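You operate a simulated robot arm through the tools that you are given. There is no shell and no other tool. Be economical: measure what you need, move in short steps, check, and stop when the job is done.

You run a simulated robot arm. Do the job below in one go: nothing can be reset, and whatever is moved stays where it is left.

JOB
Fill the purple-collar vial with water to its line and stand it in the long white rack.
Fine: dose knob on HIGH; white WATER key; well 3. Set down upright: what you pick out.

The check looks at the end state, three seconds after you hand in, the way a careful person would. Anything else that was tipped, shoved, dropped, spilled or broken makes it a failure.

ROBOT AND FRAMES
A 6-joint arm with a two-finger parallel gripper, fixed in place. Base frame: the origin is at the foot of the arm, x ahead of it, y to its left, z up. Lengths are in m, angles in rad, forces in N, time in s.
With the tool pointing down near the work surface it reaches from about 0.14 to 0.58 m from the base axis. Its first joint turns from -1.152 to 1.152 rad. Payload 2.1 kg.
The TCP is the grasp point between the finger pads, 0.03 m short of the fingertips. In the tool frame z runs along the fingers and y along their closing line. The gripper opens to 0.094 m. The fingers are 0.028 m wide and 0.01 m thick; the gripper's body (0.05 by 0.096 m) begins 0.055 m behind the TCP.
Orientation is that of the tool frame in the base frame, as a unit quaternion [x, y, z, w]. With the fingers straight down and closing along the base's y, the tool's x points along the base's -x, its y along +y and its z along -z.

CONTROLS
- The arm moves only by the tool nudge_tool. Its argument "commands" is a list of rows, each a list of 3 entries, a list of its own where there are three numbers: the shift along the tool's x, y, z in m, then the turn, a rotation vector about the tool's x, y, z in rad, then the gripper command, from -1 (fully open) to 1 (shut), values between in proportion. In form: [[[x, y, z], [wx, wy, wz], jaw], ...]. A call has 1 to 10 rows; each row shifts and turns the commanded pose from where the row before left it, along the tool's axes as they then stand. Rows are played at 5 a second. More than 0.05 m and 0.15 rad between two rows, or a gripper value outside its range, and nothing of the call is played. Where a pose cannot be reached the arm comes as near as it can. A force on the tool above 40 N (or 10 N above the force at the start of the call, whichever is more), or a blocked arm, ends the call early, and 0.2 s more pass. Each finger travels about 0.072 m/s and halts on what it meets, pressing with about 27 N; the grip force reading is that of the motor and also rises with nothing between the fingers. The clock runs only during rows and for 0.2 s after the last one: add rows that do not move to give the fingers time. It gives the time, the measured TCP pose, the force on the tool (base axes), the opening and the grip force at its end, in the units of the frame above (readings bear some noise), with the torque about the TCP (base axes, N m) and any sound that the robot's microphone picked up.
- Cameras (640 x 400 px; columns grow to the right, rows downward): "scene" is fixed at [0.0295, -0.3529, 0.5007]; the picture's right is [0.95, -0.32, 0.00], its down [-0.13, -0.39, -0.91] and it looks along [0.29, 0.86, -0.41] (base axes); focal length 330 px, centre (320, 200). "wrist" rides on the gripper at [0.076, 0.014, -0.103] in the tool frame; the picture's right is [-0.18, 0.98, 0.00], its down [-0.75, -0.14, -0.64] and it looks along [-0.63, -0.12, 0.77] (tool axes); focal length 243 px, centre (320, 200). There is no depth. A picture from a camera that has moved, and an enlarged one, comes with that camera's place and axes in the base frame and with its lens.
- get_image(camera): a new picture of that camera. It takes no simulated time.
- enlarge(camera, box): a new picture of the part [left, top, right, bottom] of that camera's present view, enlarged. It takes no simulated time.
- hand_in(): hands the job in; it is judged then, once.

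Go step by step. Nothing tells you positions but the pictures and the camera data: compare them with the known pose of the tool, close in by small moves and look again before you grip or let go. The budget is 120 turns and 76 pictures, counting those below and the enlarged ones. Unless the task says otherwise, let go and move clear before handing in, and close with one line.

The tools are called after ">>>" by a JSON object that holds its "method" and its "body". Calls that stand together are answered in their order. nudge_tool: Moves the arm, as the interface text tells. Its arguments: {"type":"object","properties":{"commands":{"type":"array","items":{"type":"array"}}},"required":["commands"]} The other tools are called the same way: get_image (camera) takes a picture; enlarge (camera, box) takes an enlarged picture of a part of a camera's view; hand_in () hands the job in.

At the start:

```text
time: 0.0
ee_pos: [0.285, 0.1775, 0.3859]
tcp_rot: [0.0, 1.0, 0.0, 0.001]
contact_force: [-0.5, -0.3, 0.2]
ft_torque: [0.0, 0.03, 0.0]
grip_width: 0.0939
gripper_force: 0.0
```

scene: 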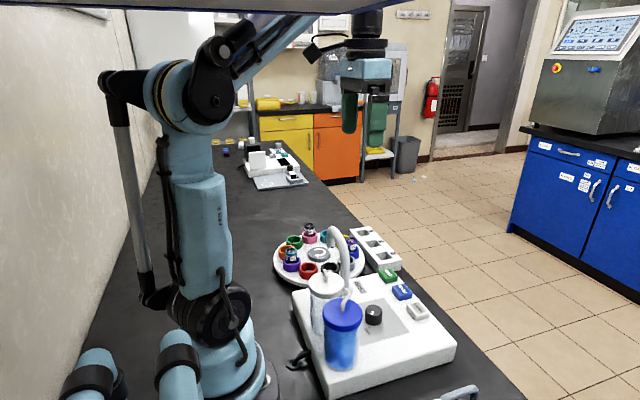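
wrist: 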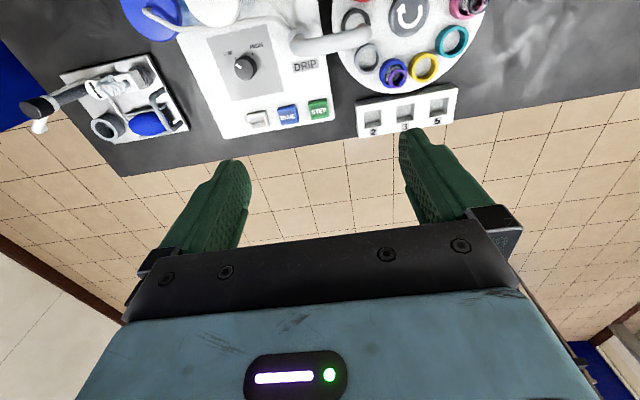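

I see a machine with a carousel holding coloured-collar vials, a keypad with knob, and a white three-well rack. I'll look closer first.

>>> {"method": "enlarge", "body": {"camera": "scene", "box": [260, 210, 420, 310]}}

>>> {"method": "enlarge", "body": {"camera": "scene", "box": [280, 260, 470, 390]}}

>>> {"method": "enlarge", "body": {"camera": "wrist", "box": [180, 0, 500, 160]}}

```text
4.00 times, centred on (340, 260) of scene
camera zoom: at [0.0295, -0.3529, 0.5007], right [0.95, -0.32, 0.0], down [-0.13, -0.39, -0.91], along [0.29, 0.86, -0.41], focal length 1318 px, centre (240, -40)
```

zoom: 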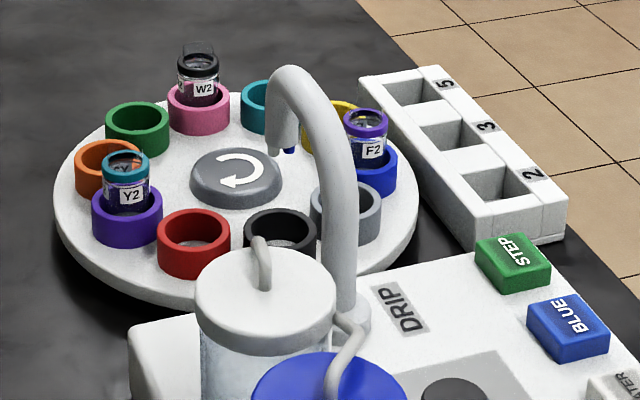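

```text
3.08 times, centred on (375, 325) of scene
camera zoom: at [0.0295, -0.3529, 0.5007], right [0.95, -0.32, 0.0], down [-0.13, -0.39, -0.91], along [0.29, 0.86, -0.41], focal length 1014 px, centre (151, -185)
```

zoom: 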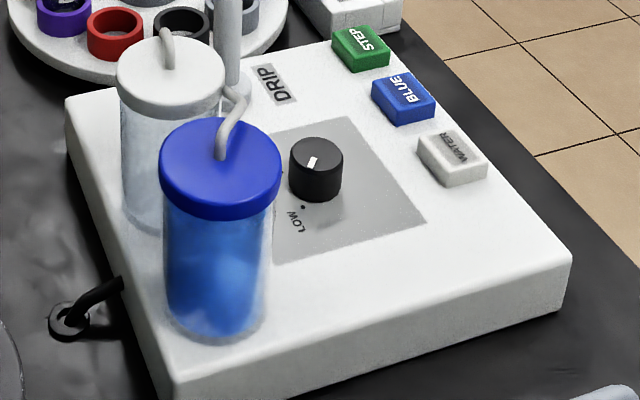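

```text
2.00 times, centred on (340, 80) of wrist
camera zoom: at [0.2086, 0.193, 0.4878], right [0.18, 0.98, 0.0], down [0.75, -0.14, 0.64], along [0.63, -0.12, -0.77], focal length 485 px, centre (280, 440)
```

zoom: 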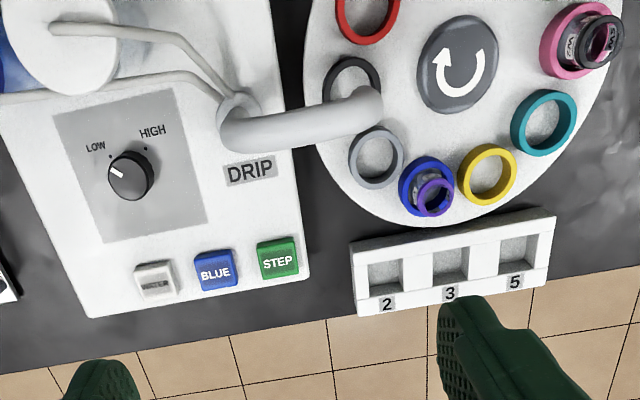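

The purple-collar vial (F2) sits in the blue cup, two steps clockwise from the drip spot; the spout tip is near (0.256, 0.244, 0.097). The knob is near (0.274, 0.059) and the keys are along x≈0.36. I'll move over the knob and look closer.

>>> {"method": "nudge_tool", "body": {"commands": [[[0.0, -0.04, 0.045], [0, 0, 0], -1], [[0.0, -0.04, 0.045], [0, 0, 0], -1], [[0.0, -0.0385, 0.045], [0, 0, 0], -1], [[0, 0, 0], [0, 0, 0], -1]]}}

>>> {"method": "get_image", "body": {"camera": "wrist"}}

>>> {"method": "enlarge", "body": {"camera": "scene", "box": [335, 285, 415, 335]}}

```text
refused: row 1 steps farther than a row can; nothing moved
```

```text
70 pictures are left
camera wrist: at [0.2086, 0.193, 0.4878], right [0.18, 0.98, 0.0], down [0.75, -0.14, 0.64], along [0.63, -0.12, -0.77], focal length 243 px, centre (320, 200)
```

wrist: 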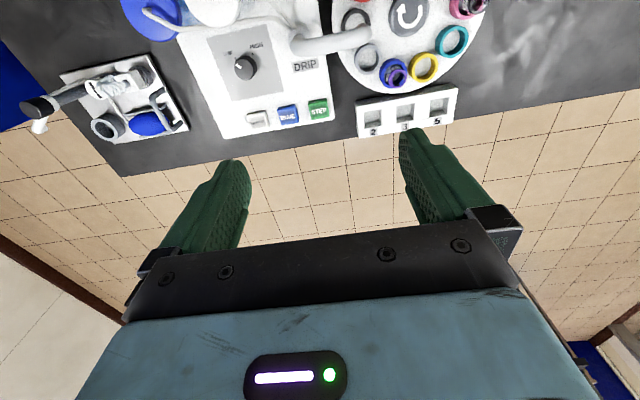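

```text
8.00 times, centred on (375, 310) of scene
camera zoom: at [0.0295, -0.3529, 0.5007], right [0.95, -0.32, 0.0], down [-0.13, -0.39, -0.91], along [0.29, 0.86, -0.41], focal length 2636 px, centre (-120, -680)
```

zoom: 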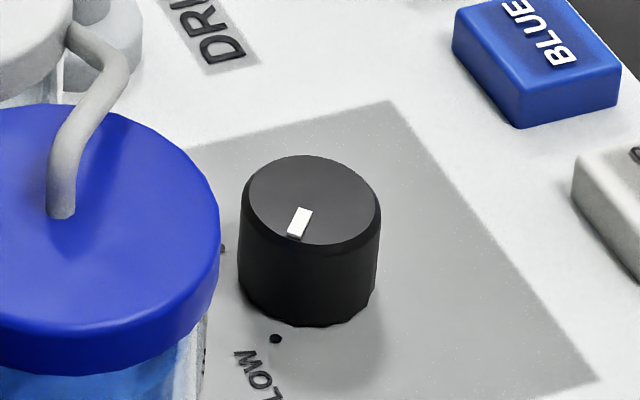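

The move was refused because the row step exceeded 0.05 m, so I'll split it. The pointer is at LOW.

>>> {"method": "nudge_tool", "body": {"commands": [[[0.0, -0.03, 0.034], [0, 0, 0], -1], [[0.0, -0.03, 0.034], [0, 0, 0], -1], [[0.0, -0.03, 0.034], [0, 0, 0], -1], [[0.0, -0.0285, 0.034], [0, 0, 0], -1], [[0, 0, 0], [0, 0, 0], -1]]}}

>>> {"method": "get_image", "body": {"camera": "wrist"}}

```text
time: 1.2
ee_pos: [0.2835, 0.058, 0.2489]
tcp_rot: [0.0, 1.0, 0.001, 0.0]
contact_force: [0.9, -0.2, -0.4]
ft_torque: [-0.02, -0.02, -0.02]
grip_width: 0.094
gripper_force: 0.0
```

```text
68 pictures are left
camera wrist: at [0.2068, 0.0727, 0.3501], right [0.18, 0.98, 0.0], down [0.75, -0.14, 0.64], along [0.63, -0.12, -0.77], focal length 243 px, centre (320, 200)
```

wrist: 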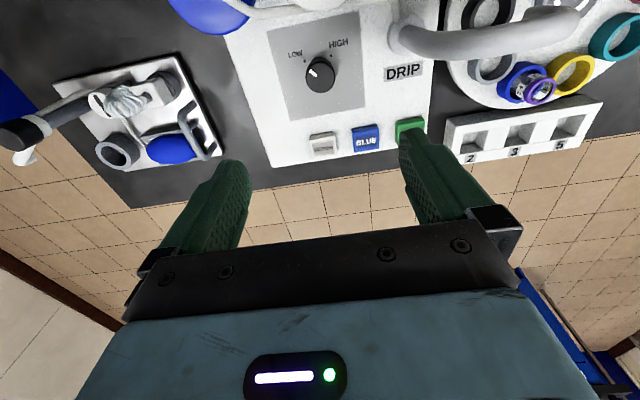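

>>> {"method": "enlarge", "body": {"camera": "wrist", "box": [240, 0, 440, 125]}}

>>> {"method": "enlarge", "body": {"camera": "wrist", "box": [430, 30, 640, 160]}}

```text
3.20 times, centred on (340, 62) of wrist
camera zoom: at [0.2068, 0.0727, 0.3501], right [0.18, 0.98, 0.0], down [0.75, -0.14, 0.64], along [0.63, -0.12, -0.77], focal length 776 px, centre (256, 640)
```

zoom: 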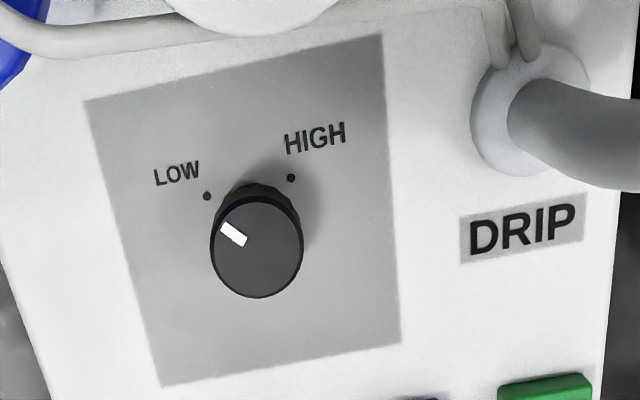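

```text
3.05 times, centred on (535, 95) of wrist
camera zoom: at [0.2068, 0.0727, 0.3501], right [0.18, 0.98, 0.0], down [0.75, -0.14, 0.64], along [0.63, -0.12, -0.77], focal length 739 px, centre (-335, 520)
```

zoom: 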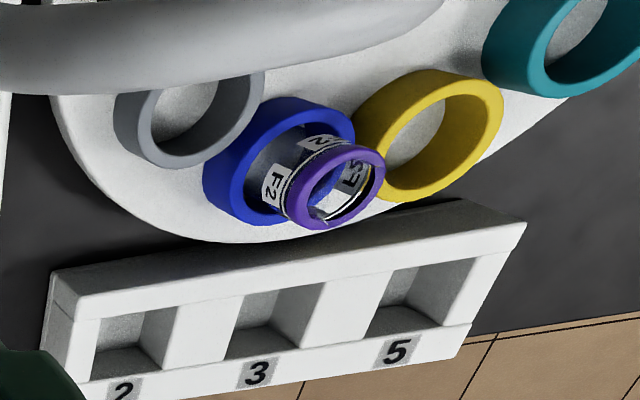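

The knob top is at about (0.273, 0.060, 0.066), 31 mm wide, and needs a 90° clockwise turn from LOW to HIGH. The reservoirs are close on the -x side, so I'll flip the wrist to put the camera away from them and turn the knob in two small bites.

>>> {"method": "nudge_tool", "body": {"commands": [[[0, 0, 0], [0, 0, -0.15], -1], [[0, 0, 0], [0, 0, -0.15], -1], [[0, 0, 0], [0, 0, -0.15], -1], [[0, 0, 0], [0, 0, -0.15], -1], [[0, 0, 0], [0, 0, -0.15], -1], [[0, 0, 0], [0, 0, -0.15], -1], [[0, 0, 0], [0, 0, -0.15], -1], [[0, 0, 0], [0, 0, -0.15], -1], [[0, 0, 0], [0, 0, -0.15], -1], [[0, 0, 0], [0, 0, -0.15], -1]]}}

>>> {"method": "nudge_tool", "body": {"commands": [[[0, 0, 0], [0, 0, -0.15], -1], [[0, 0, 0], [0, 0, -0.15], -1], [[0, 0, 0], [0, 0, -0.15], -1], [[0, 0, 0], [0, 0, -0.15], -1], [[0, 0, 0], [0, 0, -0.15], -1], [[0, 0, 0], [0, 0, -0.15], -1], [[0, 0, 0], [0, 0, -0.15], -1], [[0, 0, 0], [0, 0, -0.15], -1], [[0, 0, 0], [0, 0, -0.15], -1], [[0, 0, 0], [0, 0, -0.1416], -1]]}}

```text
time: 3.4
ee_pos: [0.2831, 0.0588, 0.2498]
tcp_rot: [-0.683, 0.73, 0.0, 0.001]
contact_force: [0.8, -0.7, 0.3]
ft_torque: [-0.02, 0.02, 0.01]
grip_width: 0.0938
gripper_force: 0.0
```

```text
time: 5.6
ee_pos: [0.2847, 0.0592, 0.2495]
tcp_rot: [0.997, -0.075, 0.001, 0.0]
contact_force: [0.3, 0.1, 0.4]
ft_torque: [0.0, 0.01, -0.02]
grip_width: 0.0939
gripper_force: 0.1
```

>>> {"method": "nudge_tool", "body": {"commands": [[[0, 0, 0], [0, 0, -0.15], -1], [[-0.0115, -0.001, 0.04], [0, 0, 0], -0.6], [[0, 0, 0.04], [0, 0, 0], -0.4], [[0, 0, 0], [0, 0, -0.13], -0.4], [[0, 0, 0], [0, 0, -0.13], -0.4], [[0, 0, 0], [0, 0, -0.13], -0.4], [[0, 0, 0], [0, 0, 0], -0.4]]}}

>>> {"method": "enlarge", "body": {"camera": "scene", "box": [280, 180, 470, 390]}}

>>> {"method": "get_image", "body": {"camera": "wrist"}}

```text
time: 7.0
ee_pos: [0.2526, 0.1184, 0.1737]
tcp_rot: [0.986, 0.163, 0.01, 0.016]
contact_force: [6.7, -29.6, 13.1]
ft_torque: [-0.43, -0.23, -0.3]
grip_width: 0.0487
gripper_force: 0.0
out of reach, approached as far as the arm can: row 4, 5, 6
stopped in row 6: the force on the tool passed its limit at 56 N (the readings are from after the stop); the commanded pose is now the measured one
```

```text
1.90 times, centred on (375, 285) of scene
camera zoom: at [0.0294, -0.3529, 0.5007], right [0.95, -0.32, 0.0], down [-0.13, -0.39, -0.91], along [0.29, 0.86, -0.41], focal length 628 px, centre (215, 38)
```

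zoom: 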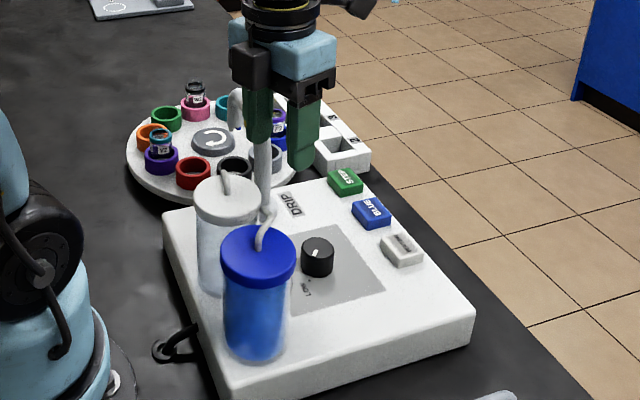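

```text
64 pictures are left
camera wrist: at [0.3275, 0.1333, 0.2754], right [0.14, -0.99, 0.03], down [-0.77, -0.09, 0.63], along [-0.62, -0.11, -0.78], focal length 243 px, centre (320, 200)
```

wrist: 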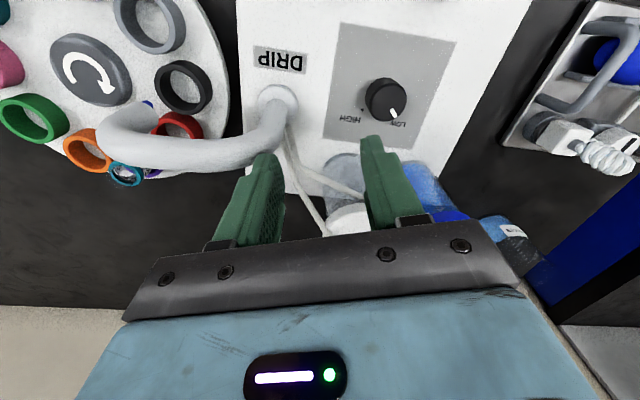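

The wrist ran into its joint limit, the pose shifted, and a finger touched the spout. I'll back away toward -y, unwind the rotation, and then check for damage.

>>> {"method": "nudge_tool", "body": {"commands": [[[-0.007, 0.019, 0], [0, 0, 0], -0.4], [[-0.007, 0.019, 0], [0, 0, 0.1], -0.4], [[0, 0.019, 0], [0, 0, 0.1], -0.4], [[0, 0, -0.03], [0, 0, 0.1], -0.4], [[0, 0, 0], [0, 0, 0.027], -0.4]]}}

>>> {"method": "get_image", "body": {"camera": "scene"}}

>>> {"method": "get_image", "body": {"camera": "wrist"}}

```text
time: 8.2
ee_pos: [0.249, 0.0761, 0.2031]
tcp_rot: [1.0, 0.002, 0.012, 0.008]
contact_force: [0.7, 0.1, 0.3]
ft_torque: [-0.02, -0.01, 0.04]
grip_width: 0.0659
gripper_force: 0.1
out of reach, approached as far as the arm can: row 1
```

```text
63 pictures are left
```

scene: 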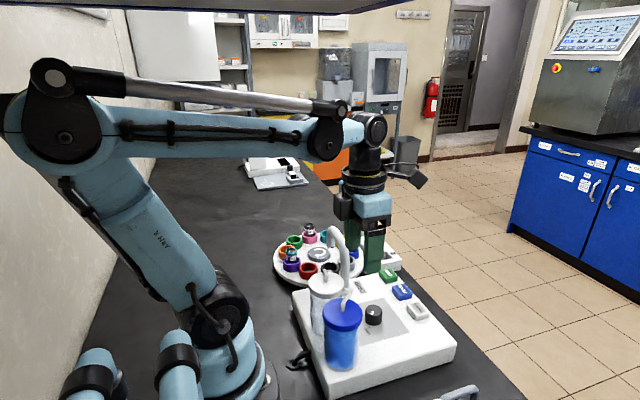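

```text
62 pictures are left
camera wrist: at [0.3228, 0.065, 0.3063], right [-0.18, -0.98, 0.01], down [-0.77, 0.15, 0.62], along [-0.61, 0.1, -0.78], focal length 243 px, centre (320, 200)
```

wrist: 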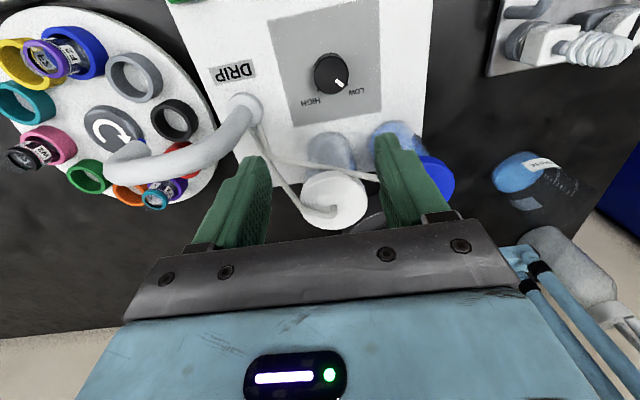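

The scene looks undisturbed. I'll work between -π and about -2.55 rad, first levelling the tool and centring it over the knob.

>>> {"method": "nudge_tool", "body": {"commands": [[[0.012, 0.008, 0], [0.008, -0.012, 0.002], -0.4], [[0.012, 0.008, 0], [0.008, -0.012, 0.002], -0.4], [[0, 0, 0], [0, 0, 0], -0.4], [[0, 0, 0], [0, 0, 0], -0.4]]}}

>>> {"method": "enlarge", "body": {"camera": "wrist", "box": [200, 0, 520, 200]}}

```text
time: 9.2
ee_pos: [0.2716, 0.0621, 0.2026]
tcp_rot: [1.0, 0.001, -0.001, 0.001]
contact_force: [1.1, 0.2, 0.0]
ft_torque: [0.04, -0.01, 0.0]
grip_width: 0.0657
gripper_force: 0.0
```

```text
2.00 times, centred on (360, 100) of wrist
camera zoom: at [0.3495, 0.0484, 0.3043], right [-0.18, -0.98, 0.0], down [-0.75, 0.14, 0.64], along [-0.63, 0.12, -0.77], focal length 485 px, centre (240, 400)
```

zoom: 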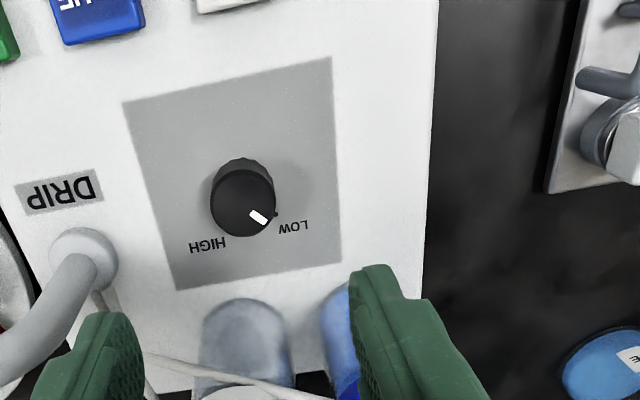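

>>> {"method": "nudge_tool", "body": {"commands": [[[0.0005, -0.0005, 0.041], [0, 0, 0], -0.4], [[0, 0, 0.041], [0, 0, 0], -0.4], [[0, 0, 0.03], [0, 0, 0], -0.4], [[0, 0, 0.012], [0, 0, 0], -0.4], [[0, 0, 0], [0, 0, 0], -0.4]]}}

>>> {"method": "enlarge", "body": {"camera": "scene", "box": [300, 230, 460, 350]}}

```text
time: 10.4
ee_pos: [0.2727, 0.0608, 0.0788]
tcp_rot: [1.0, 0.001, -0.001, 0.001]
contact_force: [0.1, 0.3, 0.9]
ft_torque: [0.02, -0.04, -0.01]
grip_width: 0.0656
gripper_force: 0.1
```

```text
3.33 times, centred on (380, 290) of scene
camera zoom: at [0.0295, -0.3529, 0.5007], right [0.95, -0.32, 0.0], down [-0.13, -0.39, -0.91], along [0.29, 0.86, -0.41], focal length 1098 px, centre (120, -100)
```

zoom: 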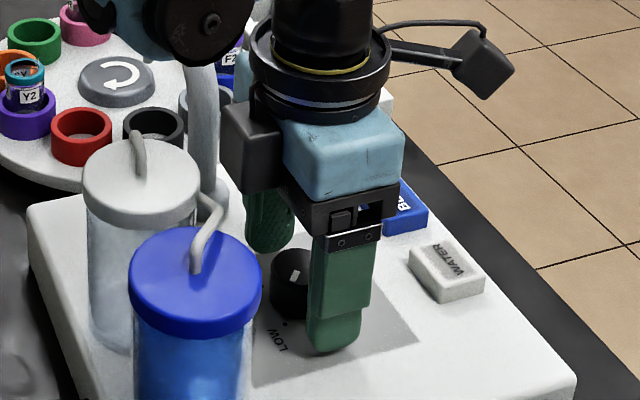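

The fingers straddle the knob with clearance. I'll grip and turn by +0.55 rad.

>>> {"method": "nudge_tool", "body": {"commands": [[[0, 0, 0], [0, 0, 0], 1], [[0, 0, 0], [0, 0, 0], 1], [[0, 0, 0], [0, 0, 0], 1], [[0, 0, 0], [0, 0, 0.11], 1], [[0, 0, 0], [0, 0, 0.11], 1], [[0, 0, 0], [0, 0, 0.11], 1], [[0, 0, 0], [0, 0, 0.11], 1], [[0, 0, 0], [0, 0, 0.11], 1]]}}

>>> {"method": "enlarge", "body": {"camera": "scene", "box": [300, 230, 460, 350]}}

```text
time: 12.2
ee_pos: [0.2716, 0.0588, 0.0789]
tcp_rot: [0.963, -0.271, 0.0, 0.005]
contact_force: [-2.2, -30.3, -12.6]
ft_torque: [0.43, 0.43, 0.0]
grip_width: 0.0315
gripper_force: 44.7
```

```text
3.33 times, centred on (380, 290) of scene
camera zoom: at [0.0295, -0.3529, 0.5007], right [0.95, -0.32, 0.0], down [-0.13, -0.39, -0.91], along [0.29, 0.86, -0.41], focal length 1098 px, centre (120, -100)
```

zoom: 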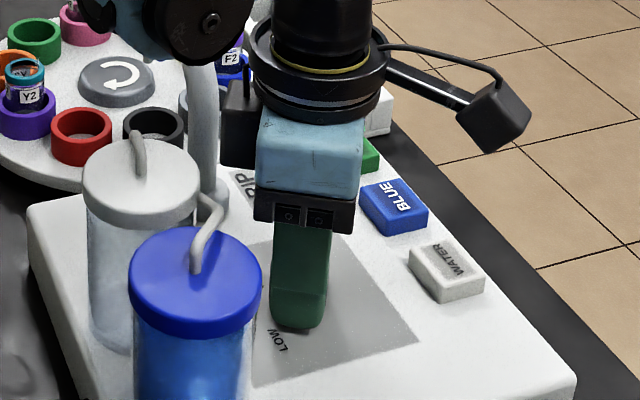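

The knob turned with the grip, but a side load shows the knob centre is about 2 mm further toward -y. I'll open, unwind, shift, and grip again.

>>> {"method": "nudge_tool", "body": {"commands": [[[0, 0, 0], [0, 0, 0], -0.4], [[0, 0, 0], [0, 0, 0], -0.4], [[0, 0, 0], [0, 0, 0], -0.4], [[0, 0, 0], [0, 0, -0.11], -0.4], [[0, 0, 0], [0, 0, -0.11], -0.4], [[0, 0, 0], [0, 0, -0.11], -0.4], [[0, 0, 0], [0, 0, -0.11], -0.4], [[-0.0005, 0.0025, 0], [0, 0, -0.11], -0.4], [[0, 0, 0], [0, 0, 0], -0.4]]}}

>>> {"method": "enlarge", "body": {"camera": "wrist", "box": [200, 0, 520, 200]}}

>>> {"method": "enlarge", "body": {"camera": "scene", "box": [300, 230, 460, 350]}}

```text
time: 14.2
ee_pos: [0.271, 0.0597, 0.0789]
tcp_rot: [1.0, 0.001, -0.001, 0.001]
contact_force: [0.4, -0.3, -0.1]
ft_torque: [0.06, -0.02, 0.0]
grip_width: 0.0658
gripper_force: 0.0
```

```text
2.00 times, centred on (360, 100) of wrist
camera zoom: at [0.349, 0.0459, 0.1813], right [-0.18, -0.98, 0.0], down [-0.75, 0.14, 0.64], along [-0.63, 0.11, -0.77], focal length 485 px, centre (240, 400)
```

zoom: 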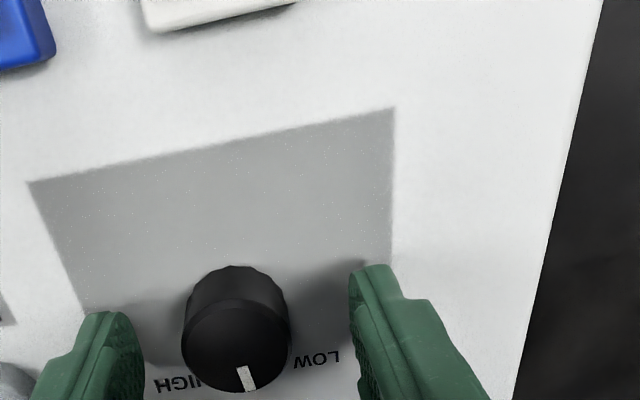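

```text
3.33 times, centred on (380, 290) of scene
camera zoom: at [0.0295, -0.3529, 0.5007], right [0.95, -0.32, 0.0], down [-0.13, -0.39, -0.91], along [0.29, 0.86, -0.41], focal length 1098 px, centre (120, -100)
```

zoom: 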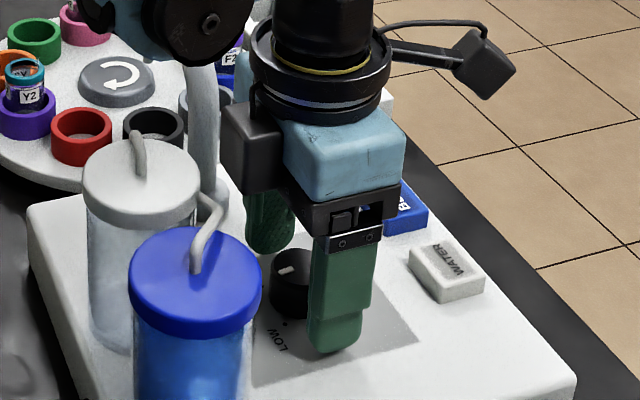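

>>> {"method": "nudge_tool", "body": {"commands": [[[0, 0, 0], [0, 0, 0], 1], [[0, 0, 0], [0, 0, 0], 1], [[0, 0, 0], [0, 0, 0], 1]]}}

```text
time: 15.0
ee_pos: [0.2726, 0.0591, 0.0805]
tcp_rot: [1.0, 0.002, -0.001, 0.0]
contact_force: [-1.5, 12.3, -2.5]
ft_torque: [0.23, -0.11, 0.04]
grip_width: 0.0312
gripper_force: 45.4
```

>>> {"method": "nudge_tool", "body": {"commands": [[[0, -0.0007, 0], [0, 0, 0.11], 1], [[0, 0, 0], [0, 0, 0.11], 1], [[0, 0, 0], [0, 0, 0.11], 1], [[0, 0, 0], [0, 0, 0.11], 1], [[0, 0, 0], [0, 0, 0.11], 1], [[0, 0, 0], [0, 0, 0], 1]]}}

>>> {"method": "nudge_tool", "body": {"commands": [[[0, 0, 0], [0, 0, 0], -0.4], [[0, 0, 0], [0, 0, 0], -0.4], [[0, 0, 0], [0, 0, 0], -0.4], [[0, 0, 0], [0, 0, -0.11], -0.4], [[0, 0, 0], [0, 0, -0.11], -0.4], [[0, 0, 0], [0, 0, -0.11], -0.4], [[0, 0, 0], [0, 0, -0.11], -0.4], [[0, 0, 0], [0, 0, -0.11], -0.4], [[0, 0, 0], [0, 0, 0], -0.4]]}}

>>> {"method": "enlarge", "body": {"camera": "wrist", "box": [200, 50, 440, 200]}}

```text
time: 16.4
ee_pos: [0.2725, 0.0593, 0.0801]
tcp_rot: [0.962, -0.271, 0.0, 0.001]
contact_force: [-3.1, 7.2, 17.9]
ft_torque: [-0.12, -0.56, 0.01]
grip_width: 0.0313
gripper_force: 44.4
```

```text
time: 18.4
ee_pos: [0.2728, 0.0603, 0.0797]
tcp_rot: [1.0, 0.002, -0.001, 0.001]
contact_force: [-0.9, -0.4, -0.8]
ft_torque: [-0.03, 0.01, 0.0]
grip_width: 0.0659
gripper_force: 0.0
```

```text
2.67 times, centred on (320, 125) of wrist
camera zoom: at [0.3489, 0.0472, 0.1814], right [-0.18, -0.98, 0.0], down [-0.75, 0.14, 0.64], along [-0.63, 0.11, -0.77], focal length 647 px, centre (320, 400)
```

zoom: 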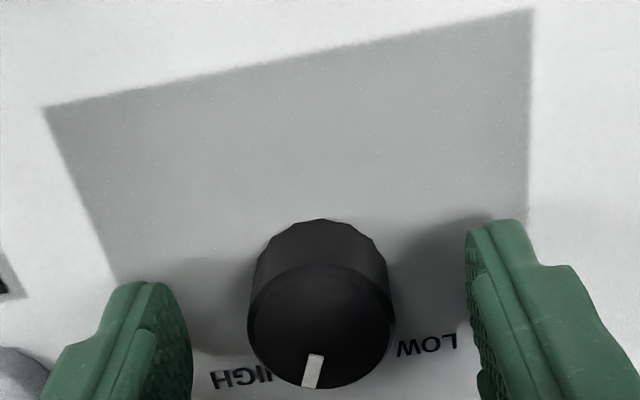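

The pointer is now about two thirds of the way to HIGH, with about 27° left. One more bite.

>>> {"method": "nudge_tool", "body": {"commands": [[[0, 0, 0], [0, 0, 0], 1], [[0, 0, 0], [0, 0, 0], 1], [[0, 0, 0], [0, 0, 0], 1], [[0, 0, 0], [0, 0, 0.12], 1], [[0, 0, 0], [0, 0, 0.12], 1], [[0, 0, 0], [0, 0, 0.12], 1], [[0, 0, 0], [0, 0, 0.12], 1], [[0, 0, 0], [0, 0, 0], 1]]}}

>>> {"method": "nudge_tool", "body": {"commands": [[[0, 0, 0], [0, 0, 0], -0.4], [[0, 0, 0], [0, 0, 0], -0.4], [[0, 0, 0], [0, 0, 0], -0.4], [[0, 0, -0.03], [0, 0, 0], -0.4], [[0, 0, -0.045], [0, 0, 0], -0.4], [[0, 0, -0.045], [0, 0, 0], -0.4], [[0, 0, 0], [0, 0, 0], -0.4]]}}

>>> {"method": "enlarge", "body": {"camera": "wrist", "box": [220, 0, 460, 150]}}

```text
time: 20.2
ee_pos: [0.2712, 0.06, 0.0797]
tcp_rot: [0.971, -0.238, 0.0, 0.001]
contact_force: [0.6, 4.0, 1.7]
ft_torque: [0.34, -0.62, 0.31]
grip_width: 0.0311
gripper_force: 45.0
```

```text
time: 21.8
ee_pos: [0.2703, 0.0597, 0.2002]
tcp_rot: [0.971, -0.237, -0.001, 0.002]
contact_force: [0.1, -0.4, 0.0]
ft_torque: [-0.02, 0.01, 0.02]
grip_width: 0.0659
gripper_force: 0.0
```

```text
2.67 times, centred on (340, 75) of wrist
camera zoom: at [0.3327, 0.0135, 0.3024], right [-0.62, -0.79, 0.0], down [-0.6, 0.47, 0.64], along [-0.51, 0.39, -0.77], focal length 647 px, centre (267, 533)
```

zoom: 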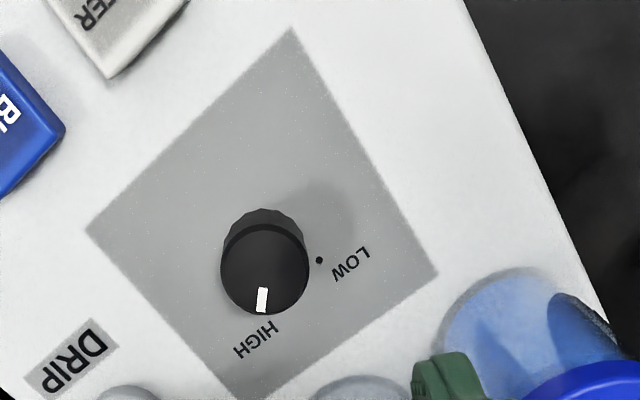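

>>> {"method": "enlarge", "body": {"camera": "scene", "box": [335, 285, 415, 335]}}

```text
8.00 times, centred on (375, 310) of scene
camera zoom: at [0.0295, -0.3529, 0.5007], right [0.95, -0.32, 0.0], down [-0.13, -0.39, -0.91], along [0.29, 0.86, -0.41], focal length 2636 px, centre (-120, -680)
```

zoom: 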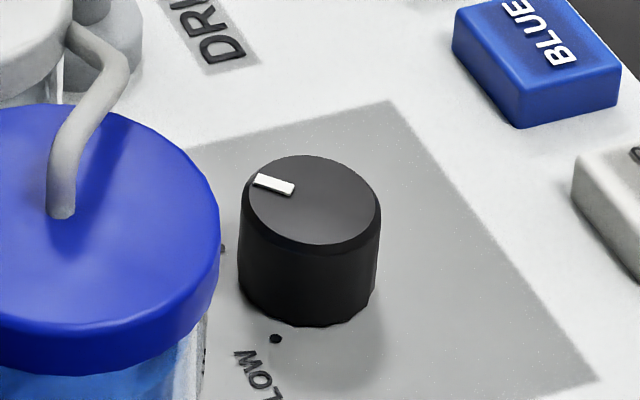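

The knob is at HIGH. Next I'll close the fingers and move above the STEP key at about (0.358, 0.162).

>>> {"method": "nudge_tool", "body": {"commands": [[[0, 0, 0], [0, 0, -0.12], 1], [[0, 0, 0], [0, 0, -0.12], 1], [[0, 0, 0], [0, 0, -0.12], 1], [[0, 0, 0], [0, 0, -0.12], 1], [[0.03, -0.034, 0], [0, 0, 0], 1], [[0.03, -0.034, 0], [0, 0, 0], 1], [[0.026, -0.034, 0], [0, 0, 0], 1], [[0, 0, 0.04], [0, 0, 0], 1], [[0, 0, 0.04], [0, 0, 0], 1], [[0, 0, 0], [0, 0, 0], 1]]}}

>>> {"method": "get_image", "body": {"camera": "wrist"}}

>>> {"method": "enlarge", "body": {"camera": "scene", "box": [320, 220, 440, 320]}}

```text
time: 24.0
ee_pos: [0.3588, 0.1621, 0.1188]
tcp_rot: [1.0, 0.001, -0.001, 0.002]
contact_force: [0.1, -0.3, 0.4]
ft_torque: [-0.02, -0.02, -0.02]
grip_width: 0.0001
gripper_force: 26.7
```

```text
53 pictures are left
camera wrist: at [0.4351, 0.1483, 0.2212], right [-0.18, -0.98, 0.0], down [-0.75, 0.14, 0.64], along [-0.63, 0.12, -0.77], focal length 243 px, centre (320, 200)
```

wrist: 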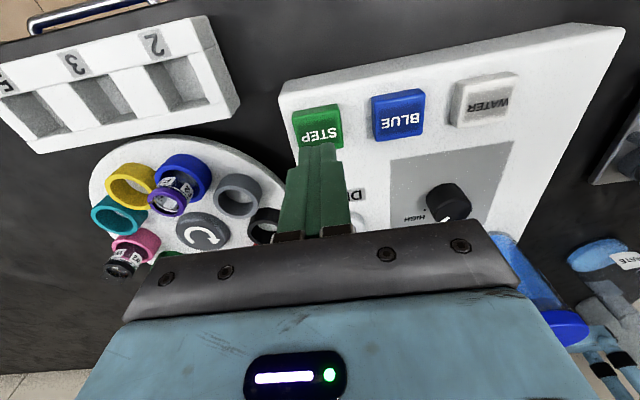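

```text
4.00 times, centred on (380, 270) of scene
camera zoom: at [0.0295, -0.3529, 0.5007], right [0.95, -0.32, 0.0], down [-0.13, -0.39, -0.91], along [0.29, 0.86, -0.41], focal length 1318 px, centre (80, -80)
```

zoom: 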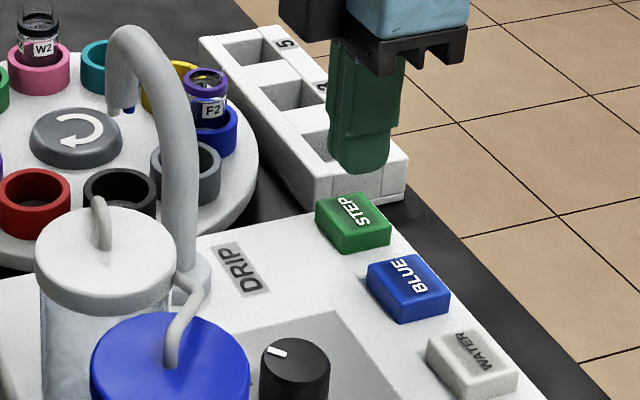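

>>> {"method": "nudge_tool", "body": {"commands": [[[0.004, -0.001, 0.028], [0, 0, 0], 1], [[0, 0, 0.004], [0, 0, 0], 1], [[0, 0, 0.003], [0, 0, 0], 1], [[0, 0, 0.003], [0, 0, 0], 1], [[0, 0, 0.002], [0, 0, 0], 1]]}}

>>> {"method": "enlarge", "body": {"camera": "scene", "box": [260, 210, 420, 310]}}

```text
time: 25.2
ee_pos: [0.3624, 0.163, 0.0797]
tcp_rot: [1.0, 0.001, -0.002, 0.001]
contact_force: [-8.1, -3.2, 24.7]
ft_torque: [-0.13, 0.16, 0.01]
grip_width: 0.0003
gripper_force: 27.1
heard: click
```

```text
4.00 times, centred on (340, 260) of scene
camera zoom: at [0.0294, -0.3529, 0.5007], right [0.95, -0.32, 0.0], down [-0.13, -0.39, -0.91], along [0.29, 0.86, -0.41], focal length 1318 px, centre (240, -40)
```

zoom: 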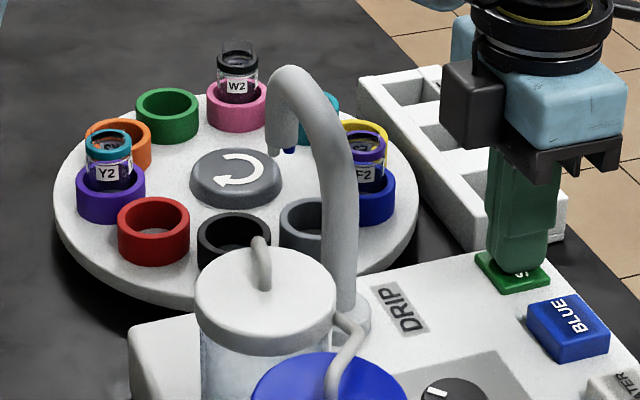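

STEP clicked and the carousel is rotating clockwise as expected. I'll release and wait.

>>> {"method": "nudge_tool", "body": {"commands": [[[0, 0, -0.012], [0, 0, 0], 1], [[0, 0, 0], [0, 0, 0], 1], [[0, 0, 0], [0, 0, 0], 1], [[0, 0, 0], [0, 0, 0], 1], [[0, 0, 0], [0, 0, 0], 1], [[0, 0, 0], [0, 0, 0], 1], [[0, 0, 0], [0, 0, 0], 1], [[0, 0, 0], [0, 0, 0], 1]]}}

>>> {"method": "enlarge", "body": {"camera": "scene", "box": [260, 210, 420, 310]}}

```text
time: 27.0
ee_pos: [0.3619, 0.1638, 0.0923]
tcp_rot: [1.0, 0.001, -0.002, 0.001]
contact_force: [0.0, -0.4, -1.5]
ft_torque: [0.0, -0.02, 0.01]
grip_width: 0.0
gripper_force: 27.3
```

```text
4.00 times, centred on (340, 260) of scene
camera zoom: at [0.0295, -0.3529, 0.5007], right [0.95, -0.32, 0.0], down [-0.13, -0.39, -0.91], along [0.29, 0.86, -0.41], focal length 1318 px, centre (240, -40)
```

zoom: 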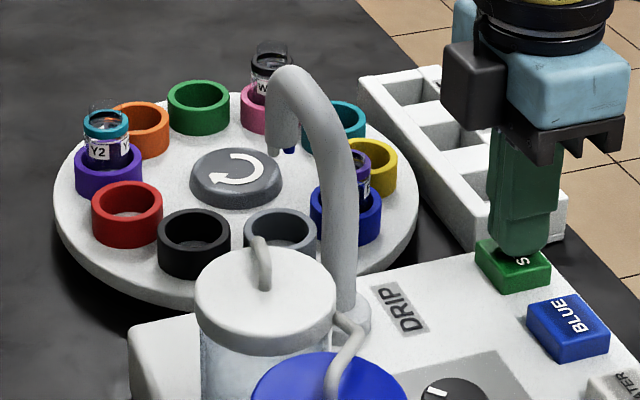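

One step is done and gray is now at the drip spot. I'll press once more to bring blue there.

>>> {"method": "nudge_tool", "body": {"commands": [[[0, 0, 0.007], [0, 0, 0], 1], [[0, 0, 0.003], [0, 0, 0], 1], [[0, 0, 0.002], [0, 0, 0], 1], [[0, 0, -0.012], [0, 0, 0], 1], [[0, 0, -0.01], [0, 0, 0], 1], [[0, 0, 0], [0, 0, 0], 1], [[0, 0, 0], [0, 0, 0], 1], [[0, 0, 0], [0, 0, 0], 1], [[0, 0, 0], [0, 0, 0], 1], [[0, 0, 0], [0, 0, 0], 1]]}}

>>> {"method": "enlarge", "body": {"camera": "scene", "box": [260, 210, 420, 310]}}

>>> {"method": "get_image", "body": {"camera": "wrist"}}

```text
time: 29.2
ee_pos: [0.3618, 0.1629, 0.1002]
tcp_rot: [1.0, 0.0, -0.001, 0.001]
contact_force: [1.0, -0.6, 0.2]
ft_torque: [0.03, 0.01, -0.03]
grip_width: 0.0001
gripper_force: 27.5
heard: click
```

```text
4.00 times, centred on (340, 260) of scene
camera zoom: at [0.0295, -0.3529, 0.5007], right [0.95, -0.32, 0.0], down [-0.13, -0.39, -0.91], along [0.29, 0.86, -0.41], focal length 1318 px, centre (240, -40)
```

zoom: 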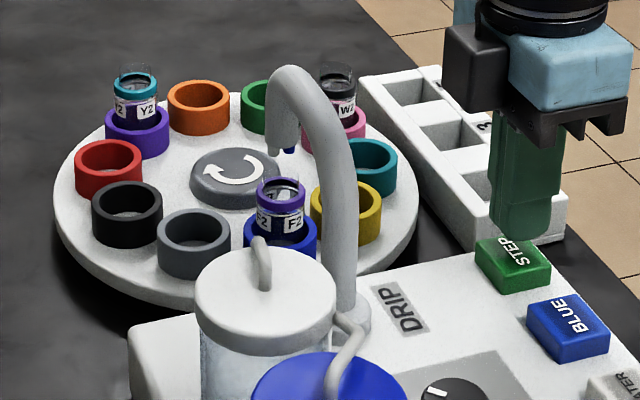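

```text
48 pictures are left
camera wrist: at [0.4386, 0.1494, 0.2024], right [-0.18, -0.98, 0.0], down [-0.75, 0.14, 0.64], along [-0.63, 0.12, -0.77], focal length 243 px, centre (320, 200)
```

wrist: 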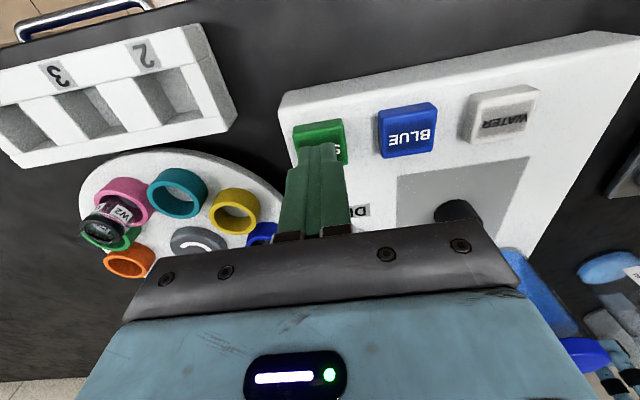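

F2 is now under the spout. I'll check its current level and move over the WATER key.

>>> {"method": "nudge_tool", "body": {"commands": [[[0, 0, -0.012], [0, 0, 0], 1], [[0, 0.04, 0], [0, 0, 0], 1], [[0, 0.04, 0], [0, 0, 0], 1], [[0, 0.0355, 0], [0, 0, 0], 1], [[0, 0, 0.012], [0, 0, 0], 1], [[0, 0, 0], [0, 0, 0], 1]]}}

>>> {"method": "enlarge", "body": {"camera": "scene", "box": [310, 244, 350, 284]}}

>>> {"method": "get_image", "body": {"camera": "wrist"}}

```text
time: 30.6
ee_pos: [0.3626, 0.0462, 0.0997]
tcp_rot: [1.0, 0.0, -0.001, 0.001]
contact_force: [0.2, -0.8, -0.4]
ft_torque: [0.0, 0.0, 0.01]
grip_width: 0.0
gripper_force: 26.8
```

```text
10.00 times, centred on (330, 264) of scene
camera zoom: at [0.0295, -0.3529, 0.5007], right [0.95, -0.32, 0.0], down [-0.13, -0.39, -0.91], along [0.29, 0.86, -0.41], focal length 3295 px, centre (220, -440)
```

zoom: 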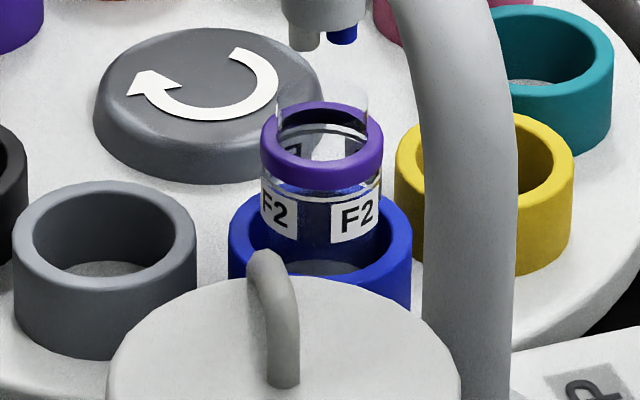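

```text
46 pictures are left
camera wrist: at [0.4393, 0.0336, 0.2027], right [-0.18, -0.98, 0.0], down [-0.75, 0.14, 0.64], along [-0.63, 0.12, -0.77], focal length 243 px, centre (320, 200)
```

wrist: 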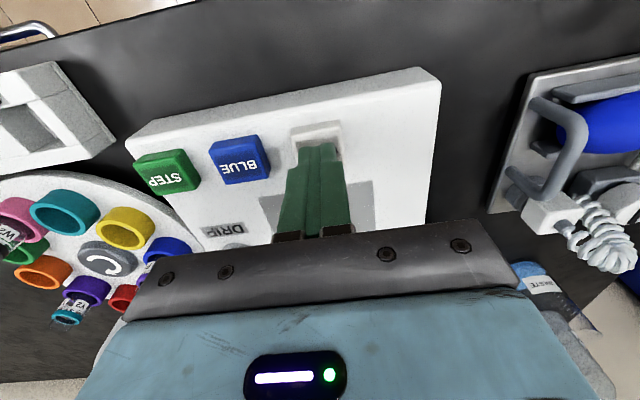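

The vial appears empty, with a fill line near the collar. I'll press WATER once and watch.

>>> {"method": "nudge_tool", "body": {"commands": [[[0, 0, 0.014], [0, 0, 0], 1], [[0, 0, 0.003], [0, 0, 0], 1], [[0, 0, 0.003], [0, 0, 0], 1], [[0, 0, -0.012], [0, 0, 0], 1], [[0, 0, 0], [0, 0, 0], 1]]}}

>>> {"method": "enlarge", "body": {"camera": "scene", "box": [310, 244, 350, 284]}}

```text
time: 31.8
ee_pos: [0.3624, 0.0478, 0.0938]
tcp_rot: [1.0, 0.0, -0.001, 0.002]
contact_force: [0.1, 0.5, -0.1]
ft_torque: [0.01, -0.02, 0.01]
grip_width: 0.0001
gripper_force: 26.3
heard: click
```

```text
10.00 times, centred on (330, 264) of scene
camera zoom: at [0.0295, -0.3529, 0.5007], right [0.95, -0.32, 0.0], down [-0.13, -0.39, -0.91], along [0.29, 0.86, -0.41], focal length 3295 px, centre (220, -440)
```

zoom: 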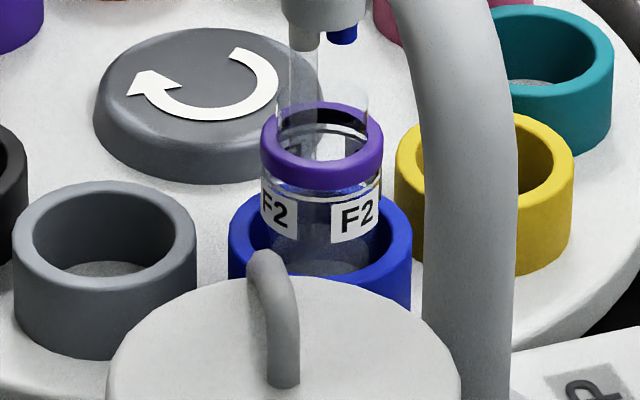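

Water is flowing into the vial. I'll wait for the dose to finish.

>>> {"method": "nudge_tool", "body": {"commands": [[[0, 0, 0], [0, 0, 0], 1], [[0, 0, 0], [0, 0, 0], 1], [[0, 0, 0], [0, 0, 0], 1], [[0, 0, 0], [0, 0, 0], 1], [[0, 0, 0], [0, 0, 0], 1], [[0, 0, 0], [0, 0, 0], 1], [[0, 0, 0], [0, 0, 0], 1], [[0, 0, 0], [0, 0, 0], 1], [[0, 0, 0], [0, 0, 0], 1], [[0, 0, 0], [0, 0, 0], 1]]}}

>>> {"method": "enlarge", "body": {"camera": "scene", "box": [310, 244, 350, 284]}}

```text
time: 34.0
ee_pos: [0.3617, 0.0481, 0.0931]
tcp_rot: [1.0, 0.0, -0.001, 0.001]
contact_force: [-1.2, -1.2, 0.0]
ft_torque: [-0.02, -0.01, -0.03]
grip_width: 0.0
gripper_force: 27.1
```

```text
10.00 times, centred on (330, 264) of scene
camera zoom: at [0.0295, -0.3529, 0.5007], right [0.95, -0.32, 0.0], down [-0.13, -0.39, -0.91], along [0.29, 0.86, -0.41], focal length 3295 px, centre (220, -440)
```

zoom: 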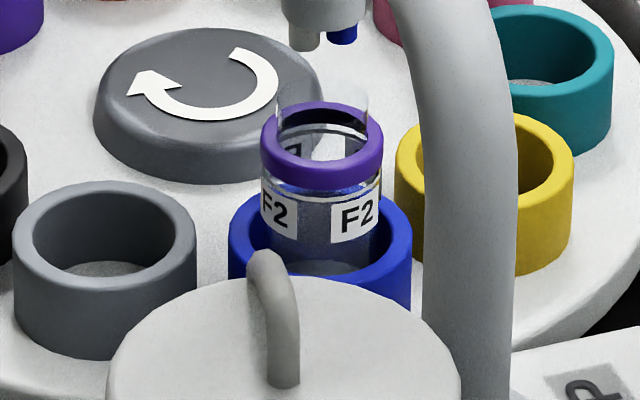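

>>> {"method": "enlarge", "body": {"camera": "scene", "box": [322, 250, 354, 274]}}

```text
16.00 times, centred on (338, 262) of scene
camera zoom: at [0.0295, -0.3529, 0.5007], right [0.95, -0.32, 0.0], down [-0.13, -0.39, -0.91], along [0.29, 0.86, -0.41], focal length 5271 px, centre (32, -792)
```

zoom: 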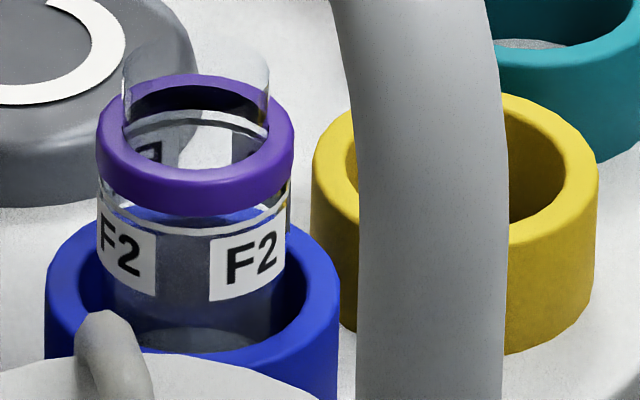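

The level is hard to read through the glass from here. I'll move to a free spot above the keys and tilt the wrist to view the vial more from the side.

>>> {"method": "nudge_tool", "body": {"commands": [[[0, 0, -0.046], [0, 0, 0], 1], [[-0.01, -0.037, 0], [0, 0, 0], 1], [[-0.01, -0.037, 0], [0, 0, 0], 1], [[-0.01, -0.037, 0], [0, 0, 0], 1], [[0, 0, 0], [0, -0.15, 0], 1], [[0, 0, 0], [0, -0.15, 0], 1], [[0, 0, 0], [0, -0.15, 0], 1], [[0, 0, 0], [0, -0.15, 0], 1], [[0, 0, 0], [0, 0, 0], 1]]}}

>>> {"method": "get_image", "body": {"camera": "wrist"}}

```text
time: 36.0
ee_pos: [0.329, 0.1632, 0.1379]
tcp_rot: [0.972, -0.001, -0.236, -0.003]
contact_force: [-0.2, 0.5, -0.1]
ft_torque: [0.0, -0.01, 0.0]
grip_width: 0.0003
gripper_force: 27.3
out of reach, approached as far as the arm can: row 8
```

```text
42 pictures are left
camera wrist: at [0.445, 0.1493, 0.1947], right [-0.17, -0.98, 0.08], down [-0.37, 0.14, 0.92], along [-0.91, 0.12, -0.39], focal length 243 px, centre (320, 200)
```

wrist: 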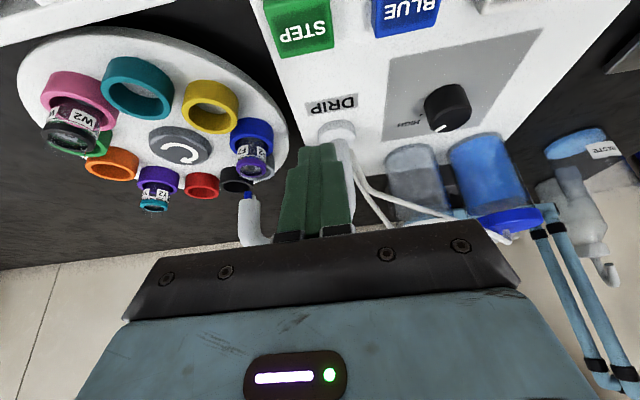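

>>> {"method": "enlarge", "body": {"camera": "wrist", "box": [225, 110, 289, 190]}}

```text
5.00 times, centred on (257, 150) of wrist
camera zoom: at [0.445, 0.1493, 0.1947], right [-0.17, -0.98, 0.08], down [-0.37, 0.14, 0.92], along [-0.91, 0.12, -0.39], focal length 1213 px, centre (635, 450)
```

zoom: 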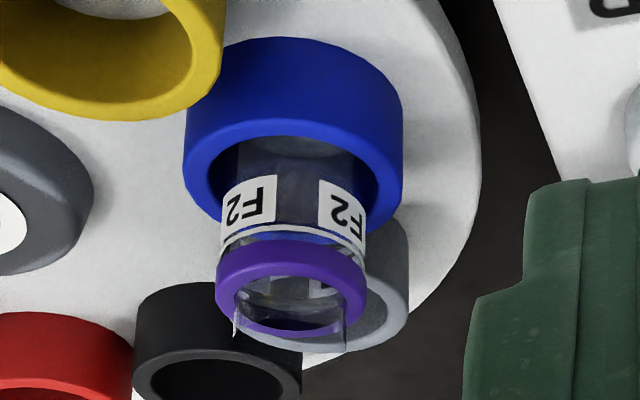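

>>> {"method": "enlarge", "body": {"camera": "wrist", "box": [240, 132, 272, 158]}}

```text
15.38 times, centred on (256, 145) of wrist
camera zoom: at [0.445, 0.1493, 0.1947], right [-0.17, -0.98, 0.08], down [-0.37, 0.14, 0.92], along [-0.91, 0.12, -0.39], focal length 3733 px, centre (1305, 1046)
```

zoom: 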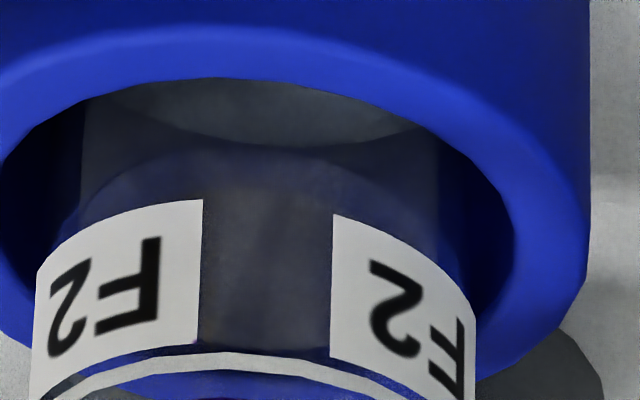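

I see an arc inside the vial that may be the water surface, roughly halfway up. I'll compare with an untouched vial.

>>> {"method": "enlarge", "body": {"camera": "wrist", "box": [50, 95, 110, 145]}}

>>> {"method": "enlarge", "body": {"camera": "scene", "box": [324, 258, 344, 273]}}

```text
8.00 times, centred on (80, 120) of wrist
camera zoom: at [0.445, 0.1493, 0.1947], right [-0.17, -0.98, 0.08], down [-0.37, 0.14, 0.92], along [-0.91, 0.12, -0.39], focal length 1941 px, centre (2240, 840)
```

zoom: 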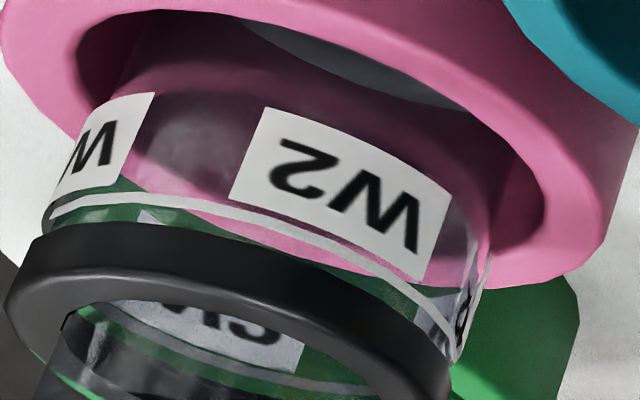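

```text
16.00 times, centred on (334, 266) of scene
camera zoom: at [0.0295, -0.3529, 0.5007], right [0.95, -0.32, 0.0], down [-0.13, -0.39, -0.91], along [0.29, 0.86, -0.41], focal length 5271 px, centre (96, -848)
```

zoom: 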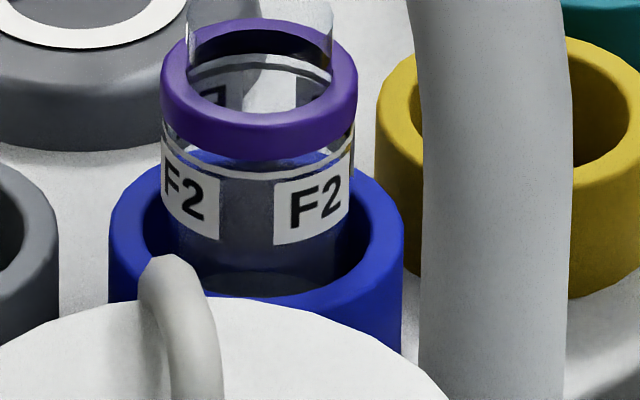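

>>> {"method": "enlarge", "body": {"camera": "wrist", "box": [56, 90, 96, 122]}}

>>> {"method": "enlarge", "body": {"camera": "wrist", "box": [134, 170, 182, 215]}}

```text
12.50 times, centred on (76, 106) of wrist
camera zoom: at [0.445, 0.1493, 0.1947], right [-0.17, -0.98, 0.08], down [-0.37, 0.14, 0.92], along [-0.91, 0.12, -0.39], focal length 3033 px, centre (3370, 1375)
```

zoom: 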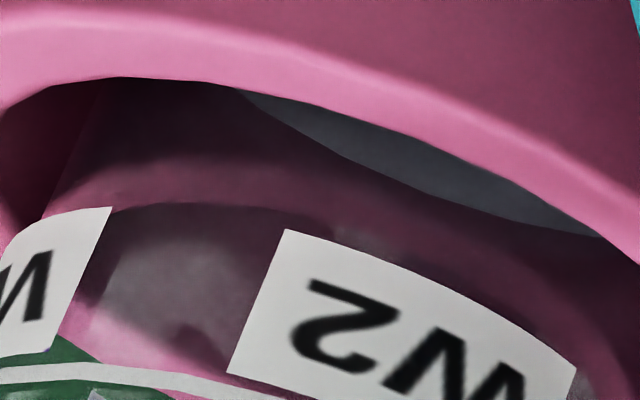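

```text
8.89 times, centred on (158, 192) of wrist
camera zoom: at [0.445, 0.1493, 0.1947], right [-0.17, -0.98, 0.08], down [-0.37, 0.14, 0.92], along [-0.91, 0.12, -0.39], focal length 2157 px, centre (1760, 267)
```

zoom: 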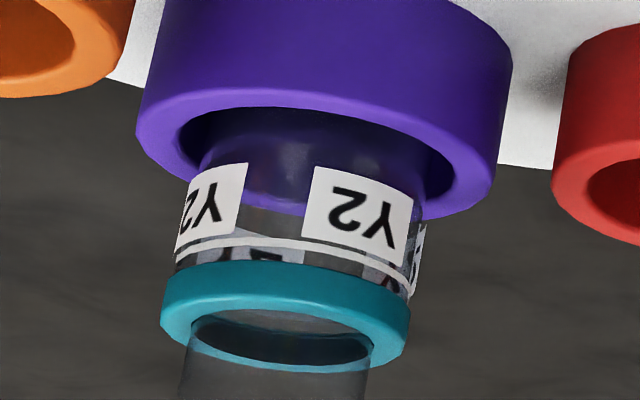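

I can't settle the level with the vial in its cup. I'll go back to the STEP key and bring the vial round to the open pick-up side, where I can lift it and check the level from the side.

>>> {"method": "nudge_tool", "body": {"commands": [[[0, 0, 0], [0, 0.15, 0], 1], [[0, 0, 0], [0, 0.15, 0], 1], [[0, 0, 0], [0, 0.15, 0], 1], [[0, 0, 0], [0, 0.0265, 0], 1], [[0.033, 0, 0], [0, 0, 0], 1], [[0, 0, 0], [0, 0, 0], 1]]}}

```text
time: 37.4
ee_pos: [0.3625, 0.1617, 0.1393]
tcp_rot: [1.0, -0.001, 0.001, -0.002]
contact_force: [-0.4, -0.2, 1.0]
ft_torque: [0.03, 0.05, 0.02]
grip_width: 0.0003
gripper_force: 27.0
```

>>> {"method": "nudge_tool", "body": {"commands": [[[0, 0, 0.045], [0, 0, 0], 1], [[0, 0, 0.01], [0, 0, 0], 1], [[0, 0, 0.005], [0, 0, 0], 1], [[0, 0, -0.012], [0, 0, 0], 1], [[0, 0, 0], [0, 0, 0], 1], [[0, 0, 0], [0, 0, 0], 1], [[0, 0, 0], [0, 0, 0], 1], [[0, 0, 0], [0, 0, 0], 1], [[0, 0, 0], [0, 0, 0], 1], [[0, 0, 0], [0, 0, 0], 1]]}}

>>> {"method": "enlarge", "body": {"camera": "scene", "box": [270, 230, 350, 290]}}

```text
time: 39.6
ee_pos: [0.3629, 0.1646, 0.0905]
tcp_rot: [1.0, -0.001, 0.0, -0.003]
contact_force: [0.0, 0.0, 0.1]
ft_torque: [-0.04, -0.02, -0.03]
grip_width: 0.0
gripper_force: 26.7
heard: click
```

```text
6.67 times, centred on (310, 260) of scene
camera zoom: at [0.0295, -0.3529, 0.5007], right [0.95, -0.32, 0.0], down [-0.13, -0.39, -0.91], along [0.29, 0.86, -0.41], focal length 2196 px, centre (387, -200)
```

zoom: 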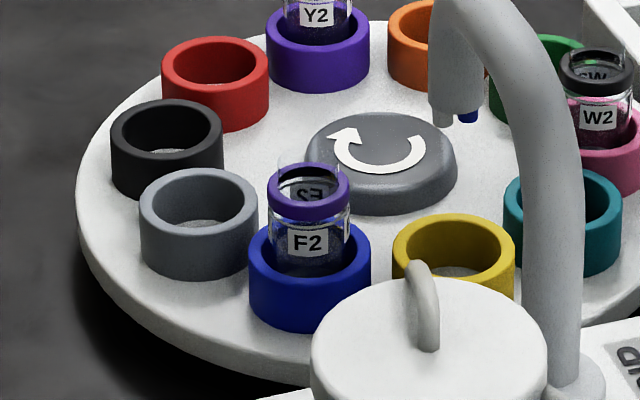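

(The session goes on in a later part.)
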